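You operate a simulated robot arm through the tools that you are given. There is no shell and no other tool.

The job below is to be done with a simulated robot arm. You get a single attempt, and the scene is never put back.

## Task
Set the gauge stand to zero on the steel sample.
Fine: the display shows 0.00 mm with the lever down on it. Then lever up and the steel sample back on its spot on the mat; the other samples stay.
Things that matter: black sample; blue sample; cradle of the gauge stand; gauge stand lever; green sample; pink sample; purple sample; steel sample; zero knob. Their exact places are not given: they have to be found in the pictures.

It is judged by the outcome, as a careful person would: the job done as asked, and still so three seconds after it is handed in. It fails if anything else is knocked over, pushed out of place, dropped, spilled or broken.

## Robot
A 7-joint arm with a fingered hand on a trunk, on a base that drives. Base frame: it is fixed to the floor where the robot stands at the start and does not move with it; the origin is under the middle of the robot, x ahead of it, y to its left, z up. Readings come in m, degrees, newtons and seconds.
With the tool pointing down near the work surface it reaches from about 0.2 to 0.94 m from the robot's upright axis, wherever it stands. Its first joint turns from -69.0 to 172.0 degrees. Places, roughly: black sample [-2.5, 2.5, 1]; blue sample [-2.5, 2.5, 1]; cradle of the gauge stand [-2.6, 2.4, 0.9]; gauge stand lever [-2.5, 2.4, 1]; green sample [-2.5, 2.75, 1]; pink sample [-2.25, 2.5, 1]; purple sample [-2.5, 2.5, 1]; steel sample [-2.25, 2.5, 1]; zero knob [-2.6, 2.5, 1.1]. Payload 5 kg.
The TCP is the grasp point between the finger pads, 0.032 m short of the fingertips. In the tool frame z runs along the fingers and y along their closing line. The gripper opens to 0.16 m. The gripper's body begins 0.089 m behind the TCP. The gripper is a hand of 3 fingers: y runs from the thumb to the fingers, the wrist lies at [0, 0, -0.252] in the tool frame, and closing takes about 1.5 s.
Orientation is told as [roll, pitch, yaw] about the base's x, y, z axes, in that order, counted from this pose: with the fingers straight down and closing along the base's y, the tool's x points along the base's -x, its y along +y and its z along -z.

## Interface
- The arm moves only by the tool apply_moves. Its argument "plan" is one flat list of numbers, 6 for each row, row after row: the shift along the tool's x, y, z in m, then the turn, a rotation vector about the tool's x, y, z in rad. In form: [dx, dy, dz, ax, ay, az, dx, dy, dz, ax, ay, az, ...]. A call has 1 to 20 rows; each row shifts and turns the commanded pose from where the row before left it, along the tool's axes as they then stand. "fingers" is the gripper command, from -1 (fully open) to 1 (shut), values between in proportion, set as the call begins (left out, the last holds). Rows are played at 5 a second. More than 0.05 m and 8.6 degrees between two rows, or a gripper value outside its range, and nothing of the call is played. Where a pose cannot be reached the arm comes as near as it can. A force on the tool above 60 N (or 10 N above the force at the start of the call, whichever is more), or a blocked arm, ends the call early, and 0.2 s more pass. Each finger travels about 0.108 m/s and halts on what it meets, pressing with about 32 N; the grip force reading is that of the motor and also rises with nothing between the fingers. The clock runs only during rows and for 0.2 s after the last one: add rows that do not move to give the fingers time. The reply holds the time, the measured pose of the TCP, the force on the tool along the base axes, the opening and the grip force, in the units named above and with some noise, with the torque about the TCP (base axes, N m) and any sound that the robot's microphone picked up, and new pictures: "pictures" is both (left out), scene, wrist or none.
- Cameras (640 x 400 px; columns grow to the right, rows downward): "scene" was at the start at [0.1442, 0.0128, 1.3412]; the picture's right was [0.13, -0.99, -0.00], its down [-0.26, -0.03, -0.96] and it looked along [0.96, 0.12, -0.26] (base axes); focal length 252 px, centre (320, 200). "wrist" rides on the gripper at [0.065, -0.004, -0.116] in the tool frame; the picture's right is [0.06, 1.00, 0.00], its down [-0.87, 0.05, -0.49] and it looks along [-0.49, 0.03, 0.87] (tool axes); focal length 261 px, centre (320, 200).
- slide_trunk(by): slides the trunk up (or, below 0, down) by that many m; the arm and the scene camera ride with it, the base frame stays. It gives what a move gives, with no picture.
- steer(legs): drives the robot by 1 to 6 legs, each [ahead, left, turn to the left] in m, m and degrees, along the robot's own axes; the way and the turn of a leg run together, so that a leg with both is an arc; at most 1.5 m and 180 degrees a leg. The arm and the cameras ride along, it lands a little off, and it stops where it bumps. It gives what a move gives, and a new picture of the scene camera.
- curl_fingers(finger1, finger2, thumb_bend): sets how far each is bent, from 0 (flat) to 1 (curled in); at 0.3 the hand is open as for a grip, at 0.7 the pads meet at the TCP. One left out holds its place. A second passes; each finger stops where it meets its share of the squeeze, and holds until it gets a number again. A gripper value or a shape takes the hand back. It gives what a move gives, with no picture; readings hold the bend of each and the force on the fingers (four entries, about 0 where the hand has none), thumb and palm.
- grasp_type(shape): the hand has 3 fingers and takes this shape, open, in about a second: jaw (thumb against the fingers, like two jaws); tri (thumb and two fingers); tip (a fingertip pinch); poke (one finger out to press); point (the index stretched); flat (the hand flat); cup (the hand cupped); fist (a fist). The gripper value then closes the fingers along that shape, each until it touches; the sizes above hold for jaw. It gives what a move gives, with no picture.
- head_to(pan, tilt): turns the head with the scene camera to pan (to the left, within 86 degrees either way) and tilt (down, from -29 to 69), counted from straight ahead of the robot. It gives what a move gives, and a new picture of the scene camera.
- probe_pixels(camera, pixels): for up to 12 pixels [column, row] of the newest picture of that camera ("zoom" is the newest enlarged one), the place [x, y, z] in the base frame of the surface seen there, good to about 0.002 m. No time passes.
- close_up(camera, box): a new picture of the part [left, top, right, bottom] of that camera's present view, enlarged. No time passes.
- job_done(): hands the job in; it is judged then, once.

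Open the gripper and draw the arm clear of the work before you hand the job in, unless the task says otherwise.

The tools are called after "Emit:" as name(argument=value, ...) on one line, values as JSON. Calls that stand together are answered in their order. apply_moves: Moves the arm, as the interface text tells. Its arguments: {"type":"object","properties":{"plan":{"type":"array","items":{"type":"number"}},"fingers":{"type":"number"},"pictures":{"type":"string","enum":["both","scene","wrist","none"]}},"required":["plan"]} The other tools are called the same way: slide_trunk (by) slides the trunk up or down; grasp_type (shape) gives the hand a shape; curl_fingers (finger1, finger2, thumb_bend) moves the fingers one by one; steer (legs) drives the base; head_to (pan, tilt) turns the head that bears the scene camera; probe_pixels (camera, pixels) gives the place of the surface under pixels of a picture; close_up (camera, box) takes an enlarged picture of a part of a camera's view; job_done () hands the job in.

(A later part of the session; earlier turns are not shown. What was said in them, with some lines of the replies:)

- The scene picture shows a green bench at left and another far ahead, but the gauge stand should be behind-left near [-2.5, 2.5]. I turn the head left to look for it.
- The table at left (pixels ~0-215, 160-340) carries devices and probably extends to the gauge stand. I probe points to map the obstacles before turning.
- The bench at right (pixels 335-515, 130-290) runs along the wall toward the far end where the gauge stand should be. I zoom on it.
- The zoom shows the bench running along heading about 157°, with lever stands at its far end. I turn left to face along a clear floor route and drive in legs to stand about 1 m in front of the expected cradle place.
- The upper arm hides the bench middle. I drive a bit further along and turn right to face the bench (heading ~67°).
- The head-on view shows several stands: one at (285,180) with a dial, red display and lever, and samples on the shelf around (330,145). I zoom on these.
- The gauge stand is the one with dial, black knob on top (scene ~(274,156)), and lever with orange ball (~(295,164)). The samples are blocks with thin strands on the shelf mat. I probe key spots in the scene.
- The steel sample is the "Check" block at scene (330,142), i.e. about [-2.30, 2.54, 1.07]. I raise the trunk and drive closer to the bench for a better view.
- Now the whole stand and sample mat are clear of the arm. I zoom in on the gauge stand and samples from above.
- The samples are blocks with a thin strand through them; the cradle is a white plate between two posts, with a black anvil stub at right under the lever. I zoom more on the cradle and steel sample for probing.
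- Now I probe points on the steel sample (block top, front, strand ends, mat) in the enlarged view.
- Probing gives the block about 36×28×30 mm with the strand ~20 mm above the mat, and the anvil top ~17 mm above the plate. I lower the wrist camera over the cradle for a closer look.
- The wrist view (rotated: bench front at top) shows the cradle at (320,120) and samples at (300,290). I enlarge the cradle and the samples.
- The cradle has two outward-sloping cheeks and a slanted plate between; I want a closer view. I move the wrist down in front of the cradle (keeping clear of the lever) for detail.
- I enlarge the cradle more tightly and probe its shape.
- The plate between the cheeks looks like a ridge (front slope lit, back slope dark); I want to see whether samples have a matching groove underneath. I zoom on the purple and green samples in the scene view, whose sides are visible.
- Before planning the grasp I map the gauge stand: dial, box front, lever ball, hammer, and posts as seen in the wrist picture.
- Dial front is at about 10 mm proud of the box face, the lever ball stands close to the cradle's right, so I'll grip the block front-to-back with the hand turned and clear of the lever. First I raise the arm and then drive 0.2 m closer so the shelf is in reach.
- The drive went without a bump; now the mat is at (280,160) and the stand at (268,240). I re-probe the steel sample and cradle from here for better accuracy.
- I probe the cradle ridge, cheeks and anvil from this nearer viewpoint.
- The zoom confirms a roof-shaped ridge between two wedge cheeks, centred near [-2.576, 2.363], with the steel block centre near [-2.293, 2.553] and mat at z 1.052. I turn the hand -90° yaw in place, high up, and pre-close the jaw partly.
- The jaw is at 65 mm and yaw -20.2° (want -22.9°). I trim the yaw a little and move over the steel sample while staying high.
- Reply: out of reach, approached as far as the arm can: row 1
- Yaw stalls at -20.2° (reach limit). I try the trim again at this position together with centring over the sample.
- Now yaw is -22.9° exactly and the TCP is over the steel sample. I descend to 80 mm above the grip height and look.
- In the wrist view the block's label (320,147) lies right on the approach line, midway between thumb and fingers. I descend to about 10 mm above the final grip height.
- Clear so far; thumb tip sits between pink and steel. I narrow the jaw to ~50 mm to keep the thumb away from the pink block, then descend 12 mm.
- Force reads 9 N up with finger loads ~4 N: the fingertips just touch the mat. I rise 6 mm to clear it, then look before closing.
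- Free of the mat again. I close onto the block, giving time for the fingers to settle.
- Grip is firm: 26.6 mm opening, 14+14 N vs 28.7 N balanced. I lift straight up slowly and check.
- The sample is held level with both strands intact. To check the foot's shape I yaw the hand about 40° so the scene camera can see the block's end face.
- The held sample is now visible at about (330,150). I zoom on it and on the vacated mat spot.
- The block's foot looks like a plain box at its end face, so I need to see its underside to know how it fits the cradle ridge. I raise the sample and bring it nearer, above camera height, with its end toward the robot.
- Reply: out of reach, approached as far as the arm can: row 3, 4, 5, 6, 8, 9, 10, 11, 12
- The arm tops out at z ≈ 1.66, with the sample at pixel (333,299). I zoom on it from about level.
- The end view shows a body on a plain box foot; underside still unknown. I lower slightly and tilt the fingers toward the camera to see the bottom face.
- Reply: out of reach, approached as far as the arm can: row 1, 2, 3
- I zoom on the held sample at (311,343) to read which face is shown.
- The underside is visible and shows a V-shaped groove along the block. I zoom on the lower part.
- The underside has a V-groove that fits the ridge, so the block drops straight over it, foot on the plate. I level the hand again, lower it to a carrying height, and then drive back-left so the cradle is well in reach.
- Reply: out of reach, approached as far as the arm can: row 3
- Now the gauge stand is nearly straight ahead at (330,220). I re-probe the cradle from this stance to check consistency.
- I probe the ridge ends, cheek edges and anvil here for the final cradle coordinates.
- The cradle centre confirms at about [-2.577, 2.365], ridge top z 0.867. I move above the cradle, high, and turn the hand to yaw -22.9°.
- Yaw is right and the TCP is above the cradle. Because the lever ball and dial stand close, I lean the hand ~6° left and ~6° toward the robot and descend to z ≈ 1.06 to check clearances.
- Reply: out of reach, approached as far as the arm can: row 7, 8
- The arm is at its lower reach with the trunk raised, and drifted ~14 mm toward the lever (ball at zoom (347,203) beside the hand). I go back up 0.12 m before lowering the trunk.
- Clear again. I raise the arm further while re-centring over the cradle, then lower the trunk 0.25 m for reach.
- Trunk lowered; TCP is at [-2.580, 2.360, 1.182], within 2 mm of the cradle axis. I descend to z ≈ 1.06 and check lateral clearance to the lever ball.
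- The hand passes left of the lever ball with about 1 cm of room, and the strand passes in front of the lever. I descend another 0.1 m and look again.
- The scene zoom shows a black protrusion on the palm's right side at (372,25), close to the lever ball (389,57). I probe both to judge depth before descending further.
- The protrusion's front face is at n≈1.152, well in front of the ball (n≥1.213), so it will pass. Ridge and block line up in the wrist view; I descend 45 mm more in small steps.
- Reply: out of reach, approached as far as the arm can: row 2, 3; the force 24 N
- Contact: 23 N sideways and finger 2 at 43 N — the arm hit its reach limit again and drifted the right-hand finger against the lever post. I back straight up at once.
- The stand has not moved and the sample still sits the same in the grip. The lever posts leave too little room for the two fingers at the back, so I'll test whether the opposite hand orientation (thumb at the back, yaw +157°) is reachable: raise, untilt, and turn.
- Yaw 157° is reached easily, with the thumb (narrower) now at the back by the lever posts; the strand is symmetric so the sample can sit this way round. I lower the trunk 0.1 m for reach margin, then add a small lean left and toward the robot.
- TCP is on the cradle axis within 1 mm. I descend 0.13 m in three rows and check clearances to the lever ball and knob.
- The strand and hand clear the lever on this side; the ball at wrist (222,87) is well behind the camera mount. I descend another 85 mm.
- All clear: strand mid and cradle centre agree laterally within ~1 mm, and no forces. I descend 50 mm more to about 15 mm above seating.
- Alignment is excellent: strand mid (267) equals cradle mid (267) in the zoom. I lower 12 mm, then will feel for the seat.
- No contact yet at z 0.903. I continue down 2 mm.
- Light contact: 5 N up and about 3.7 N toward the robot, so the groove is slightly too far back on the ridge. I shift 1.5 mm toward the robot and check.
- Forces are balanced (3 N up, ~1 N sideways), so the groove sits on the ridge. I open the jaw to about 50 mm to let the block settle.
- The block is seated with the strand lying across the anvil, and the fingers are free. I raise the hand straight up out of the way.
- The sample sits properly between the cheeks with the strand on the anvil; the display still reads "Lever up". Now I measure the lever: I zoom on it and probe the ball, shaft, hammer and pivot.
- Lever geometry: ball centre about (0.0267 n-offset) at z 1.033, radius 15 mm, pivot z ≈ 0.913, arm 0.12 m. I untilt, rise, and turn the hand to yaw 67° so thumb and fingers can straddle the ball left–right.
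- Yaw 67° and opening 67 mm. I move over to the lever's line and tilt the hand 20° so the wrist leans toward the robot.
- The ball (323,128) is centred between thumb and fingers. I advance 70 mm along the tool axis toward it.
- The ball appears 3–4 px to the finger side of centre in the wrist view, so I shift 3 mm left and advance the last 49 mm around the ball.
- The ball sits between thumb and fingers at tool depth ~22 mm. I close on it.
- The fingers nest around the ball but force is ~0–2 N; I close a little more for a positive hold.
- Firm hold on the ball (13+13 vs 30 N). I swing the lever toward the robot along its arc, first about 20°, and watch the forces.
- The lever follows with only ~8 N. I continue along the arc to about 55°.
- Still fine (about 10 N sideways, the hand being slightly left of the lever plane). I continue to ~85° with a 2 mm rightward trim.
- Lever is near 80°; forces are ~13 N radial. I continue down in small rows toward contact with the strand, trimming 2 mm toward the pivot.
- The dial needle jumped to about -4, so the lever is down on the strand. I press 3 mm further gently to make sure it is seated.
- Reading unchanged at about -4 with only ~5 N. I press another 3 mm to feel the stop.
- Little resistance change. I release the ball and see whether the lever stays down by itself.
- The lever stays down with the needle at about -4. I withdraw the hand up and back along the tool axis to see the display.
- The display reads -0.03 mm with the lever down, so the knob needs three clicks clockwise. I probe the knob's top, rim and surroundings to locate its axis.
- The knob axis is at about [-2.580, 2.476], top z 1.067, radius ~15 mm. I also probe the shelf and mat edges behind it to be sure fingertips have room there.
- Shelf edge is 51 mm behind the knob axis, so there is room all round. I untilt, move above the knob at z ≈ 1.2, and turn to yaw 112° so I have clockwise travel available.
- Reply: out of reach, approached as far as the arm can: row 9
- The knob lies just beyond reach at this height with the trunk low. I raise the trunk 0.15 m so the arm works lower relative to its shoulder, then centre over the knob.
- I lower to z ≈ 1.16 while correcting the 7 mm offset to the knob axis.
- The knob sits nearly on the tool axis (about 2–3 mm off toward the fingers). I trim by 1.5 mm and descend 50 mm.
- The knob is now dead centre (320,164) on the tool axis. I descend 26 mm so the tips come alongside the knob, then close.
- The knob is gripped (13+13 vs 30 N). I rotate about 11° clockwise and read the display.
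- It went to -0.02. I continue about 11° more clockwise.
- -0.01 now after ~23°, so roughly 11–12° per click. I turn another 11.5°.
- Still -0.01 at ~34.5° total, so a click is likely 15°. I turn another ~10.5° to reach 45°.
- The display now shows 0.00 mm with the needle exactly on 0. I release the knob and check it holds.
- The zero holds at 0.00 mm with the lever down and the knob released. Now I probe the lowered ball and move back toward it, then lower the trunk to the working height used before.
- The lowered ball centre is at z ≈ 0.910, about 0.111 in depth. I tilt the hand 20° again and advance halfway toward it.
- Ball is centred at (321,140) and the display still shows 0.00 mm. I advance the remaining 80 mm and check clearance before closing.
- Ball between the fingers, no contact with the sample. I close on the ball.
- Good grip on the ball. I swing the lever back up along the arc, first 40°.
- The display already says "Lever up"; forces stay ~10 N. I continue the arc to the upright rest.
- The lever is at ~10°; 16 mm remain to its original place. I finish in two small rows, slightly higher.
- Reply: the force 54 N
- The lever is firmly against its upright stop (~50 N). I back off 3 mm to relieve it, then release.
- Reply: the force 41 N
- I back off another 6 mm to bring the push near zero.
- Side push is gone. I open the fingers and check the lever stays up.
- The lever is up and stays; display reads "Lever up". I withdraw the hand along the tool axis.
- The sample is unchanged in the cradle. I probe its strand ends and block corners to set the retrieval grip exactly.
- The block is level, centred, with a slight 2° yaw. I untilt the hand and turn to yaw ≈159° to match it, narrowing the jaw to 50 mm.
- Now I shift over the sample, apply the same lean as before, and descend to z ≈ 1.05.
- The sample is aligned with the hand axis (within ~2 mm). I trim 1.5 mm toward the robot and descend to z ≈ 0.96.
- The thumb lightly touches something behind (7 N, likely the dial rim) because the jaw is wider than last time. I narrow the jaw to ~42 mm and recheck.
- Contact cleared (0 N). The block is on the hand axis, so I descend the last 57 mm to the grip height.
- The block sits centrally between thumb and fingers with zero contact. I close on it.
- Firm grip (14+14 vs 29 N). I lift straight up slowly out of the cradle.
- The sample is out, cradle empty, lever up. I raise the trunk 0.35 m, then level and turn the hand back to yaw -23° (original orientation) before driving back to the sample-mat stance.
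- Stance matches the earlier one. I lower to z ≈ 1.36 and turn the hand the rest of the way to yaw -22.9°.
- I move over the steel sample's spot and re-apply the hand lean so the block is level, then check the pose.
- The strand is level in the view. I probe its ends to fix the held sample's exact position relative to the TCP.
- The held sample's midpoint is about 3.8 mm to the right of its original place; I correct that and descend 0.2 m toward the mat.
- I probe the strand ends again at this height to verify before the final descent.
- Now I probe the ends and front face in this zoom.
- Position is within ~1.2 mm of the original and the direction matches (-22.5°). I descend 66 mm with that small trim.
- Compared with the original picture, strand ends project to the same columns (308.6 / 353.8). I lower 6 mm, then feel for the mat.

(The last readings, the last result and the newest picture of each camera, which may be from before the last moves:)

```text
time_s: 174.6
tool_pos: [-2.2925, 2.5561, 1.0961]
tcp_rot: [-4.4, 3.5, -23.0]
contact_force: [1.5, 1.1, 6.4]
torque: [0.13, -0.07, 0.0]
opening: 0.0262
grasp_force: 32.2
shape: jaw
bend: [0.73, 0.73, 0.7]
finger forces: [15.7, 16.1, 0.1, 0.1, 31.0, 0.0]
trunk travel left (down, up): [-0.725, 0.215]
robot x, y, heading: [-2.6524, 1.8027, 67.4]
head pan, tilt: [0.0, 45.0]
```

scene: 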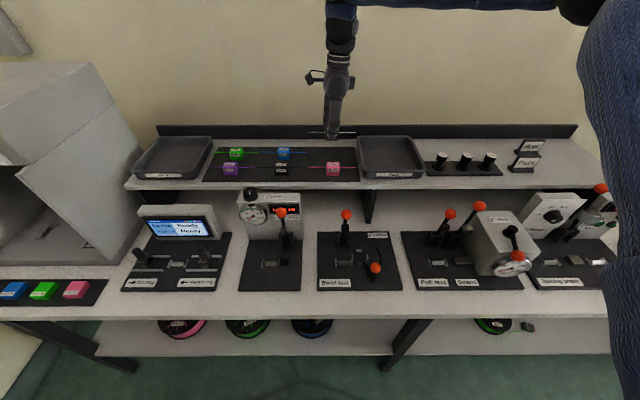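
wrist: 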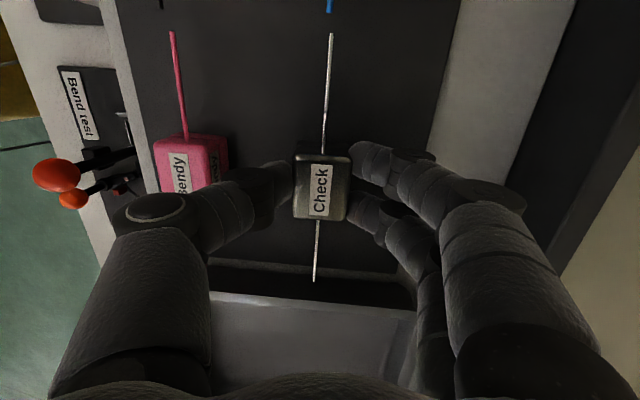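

The block touches the mat at z 1.096 with 6 N, as expected. I open to about 48 mm to release it.

Emit:
apply_moves(plan=[0, 0, 0, 0, 0, 0, 0, 0, 0, 0, 0, 0, 0, 0, 0, 0, 0, 0], fingers=0.4, pictures="wrist")

Emit:
close_up(camera="scene", box=[292, 130, 372, 180])

```text
time_s: 175.4
tool_pos: [-2.2909, 2.5546, 1.0944]
tcp_rot: [-4.5, 3.5, -23.0]
contact_force: [-0.4, 0.1, 1.0]
torque: [0.0, -0.02, 0.0]
opening: 0.0474
grasp_force: 0.0
shape: jaw
bend: [0.73, 0.73, 0.7]
finger forces: [0.0, 0.0, 0.0, 0.1, 0.1, 0.0]
trunk travel left (down, up): [-0.725, 0.215]
robot x, y, heading: [-2.6496, 1.8046, 67.4]
head pan, tilt: [0.0, 45.0]
```

wrist: 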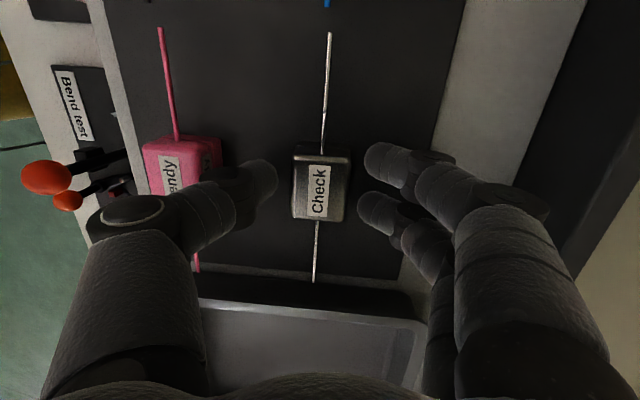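

```text
8.00 times, centred on (332, 155) of scene
```

zoom: 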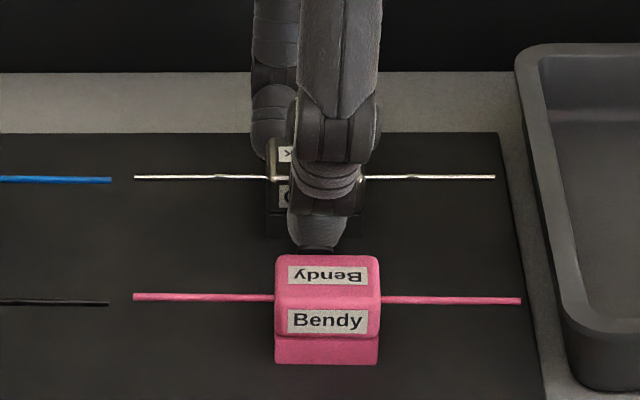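

Released with the block standing on the mat. I raise the hand straight up, clear of the samples.

Emit:
apply_moves(plan=[0.0006, -0.0008, -0.01, 0, 0, 0, 0.0012, -0.0016, -0.02, 0, 0, 0, 0.0018, -0.0024, -0.03, 0, 0, 0, 0.0029, -0.0038, -0.048, 0, 0, 0, 0.0029, -0.0038, -0.048, 0, 0, 0, 0.0029, -0.0038, -0.048, 0, 0, 0, 0, 0, 0, 0, 0, 0], pictures="scene")

Emit:
close_up(camera="scene", box=[300, 135, 364, 175])

Emit:
probe_pixels(camera="zoom", pixels=[[89, 170], [534, 168], [310, 150], [310, 172], [255, 165], [365, 165], [310, 205], [310, 120]])

Emit:
close_up(camera="scene", box=[190, 130, 390, 280])

```text
time_s: 177.0
tool_pos: [-2.2911, 2.5558, 1.2998]
tcp_rot: [-4.5, 3.5, -23.0]
contact_force: [1.0, 0.5, -0.2]
torque: [0.0, 0.01, -0.03]
opening: 0.0476
grasp_force: 0.1
shape: jaw
bend: [0.73, 0.73, 0.7]
finger forces: [0.1, 0.1, 0.1, 0.1, 0.1, 0.0]
trunk travel left (down, up): [-0.725, 0.215]
robot x, y, heading: [-2.6464, 1.809, 67.3]
head pan, tilt: [0.0, 45.0]
```

scene: 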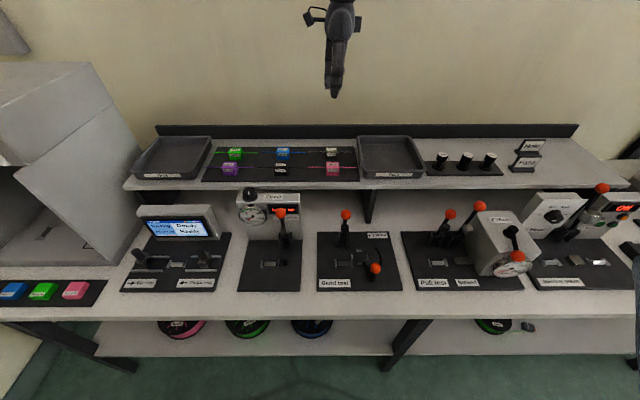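

```text
10.00 times, centred on (332, 155) of scene
```

zoom: 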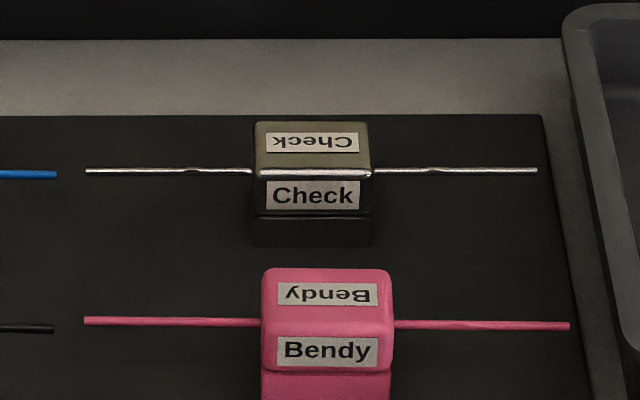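

```text
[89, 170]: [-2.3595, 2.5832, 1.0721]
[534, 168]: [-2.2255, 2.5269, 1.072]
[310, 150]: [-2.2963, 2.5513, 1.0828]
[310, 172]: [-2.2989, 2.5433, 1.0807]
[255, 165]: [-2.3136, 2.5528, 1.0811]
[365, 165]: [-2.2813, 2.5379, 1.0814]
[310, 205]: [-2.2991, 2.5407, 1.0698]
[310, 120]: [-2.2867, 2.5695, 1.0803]
```

```text
2.67 times, centred on (290, 205) of scene
```

zoom: 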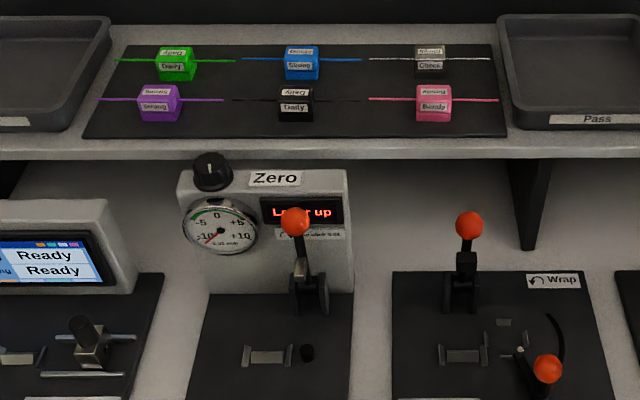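

The steel sample is back exactly as in the original picture (strand ends at zoom 86 and 537), other samples untouched, lever up. I level the hand, raise it, open it fully and pull back from the bench.

Emit:
apply_moves(plan=[0, 0, -0.03, -0.08, -0.06, 0, 0, -0.03, -0.03, 0, 0, 0, 0, -0.04, -0.03, 0, 0, 0, 0, -0.04, -0.02, 0, 0, 0, 0, -0.04, 0, 0, 0, 0, 0, 0, 0, 0, 0, 0], fingers=-1, pictures="none")

Emit:
steer(legs=[[-0.4, 0, 0]])

Emit:
head_to(pan=0, tilt=35)

Emit:
close_up(camera="scene", box=[200, 100, 440, 250])

```text
time_s: 178.4
tool_pos: [-2.3499, 2.4175, 1.4077]
tcp_rot: [0.2, -0.1, -23.0]
contact_force: [-0.8, 0.2, 0.0]
torque: [-0.02, 0.0, -0.01]
opening: 0.16
grasp_force: 0.1
shape: jaw
bend: [0.3, 0.3, 0.3]
finger forces: [0.0, 0.0, 0.0, 0.0, 0.1, 0.0]
trunk travel left (down, up): [-0.725, 0.215]
robot x, y, heading: [-2.6474, 1.8053, 67.2]
head pan, tilt: [0.0, 45.0]
```

```text
time_s: 180.9
tool_pos: [-2.503, 2.05, 1.409]
tcp_rot: [0.2, 0.0, -23.1]
contact_force: [0.2, -0.4, -0.3]
torque: [0.04, 0.01, 0.02]
opening: 0.1598
grasp_force: 0.1
shape: jaw
bend: [0.3, 0.3, 0.3]
finger forces: [0.0, 0.1, 0.1, 0.0, 0.0, 0.1]
trunk travel left (down, up): [-0.725, 0.215]
robot x, y, heading: [-2.8032, 1.4378, 67.1]
head pan, tilt: [0.0, 45.0]
```

scene: 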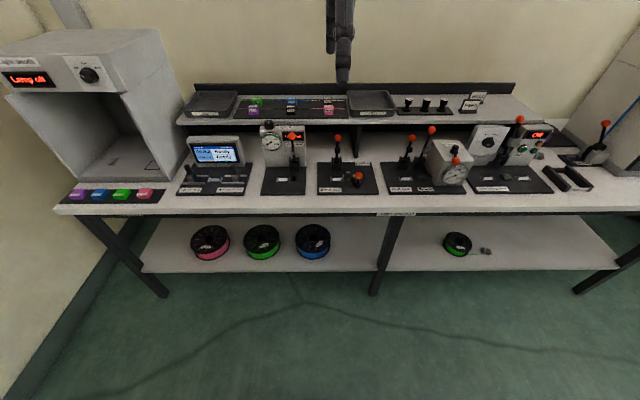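

```text
time_s: 181.6
tool_pos: [-2.5013, 2.0496, 1.4091]
tcp_rot: [0.0, -0.1, -23.1]
contact_force: [0.2, 0.3, -0.2]
torque: [-0.04, 0.0, 0.01]
opening: 0.1598
grasp_force: 0.0
shape: jaw
bend: [0.3, 0.3, 0.3]
finger forces: [0.0, 0.0, 0.0, 0.1, 0.1, 0.0]
trunk travel left (down, up): [-0.725, 0.215]
robot x, y, heading: [-2.8065, 1.4396, 67.0]
head pan, tilt: [0.0, 35.0]
```

scene: 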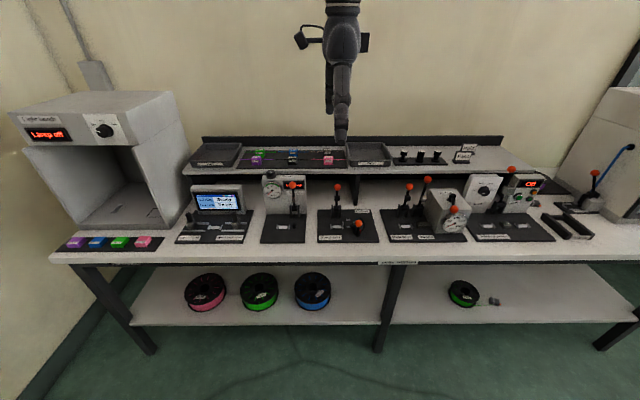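

```text
2.67 times, centred on (320, 175) of scene
```

zoom: 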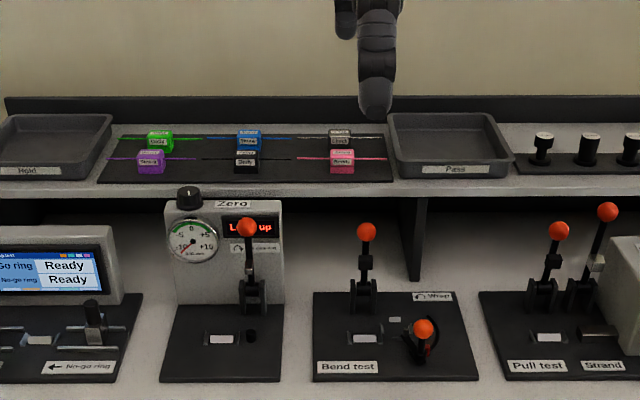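

The gauge stand was zeroed at 0.00 mm. The lever is now up, the steel sample is back on its spot, the other samples are in place, and the hand is open and clear. I hand the job in.

Emit:
job_done()

```text
The job is handed in.
```

The gauge stand is zeroed on the steel sample: with the lever down on it, the display read -0.03 mm. Three clicks clockwise on the zero knob brought it to 0.00 mm, and it held there after I let go of the knob.

- **Lever:** it is back up and staying up on its own; the display shows "Lever up".
- **Steel sample:** it is back on its spot on the mat, the same way round as before. Its strand ends match the original picture to within about a millimetre or two.
- **Other samples:** none of the other five was touched, and they look unmoved in the last picture.
- **Contacts along the way:** the hand pressed a finger against the lever post once and brushed something at the back of the stand once, probably the dial rim. I also pushed the lever against its upright stop with about 50 N. The stand did not move in the pictures I checked afterwards.

The gripper is open and the robot has backed about 0.4 m away from the bench.
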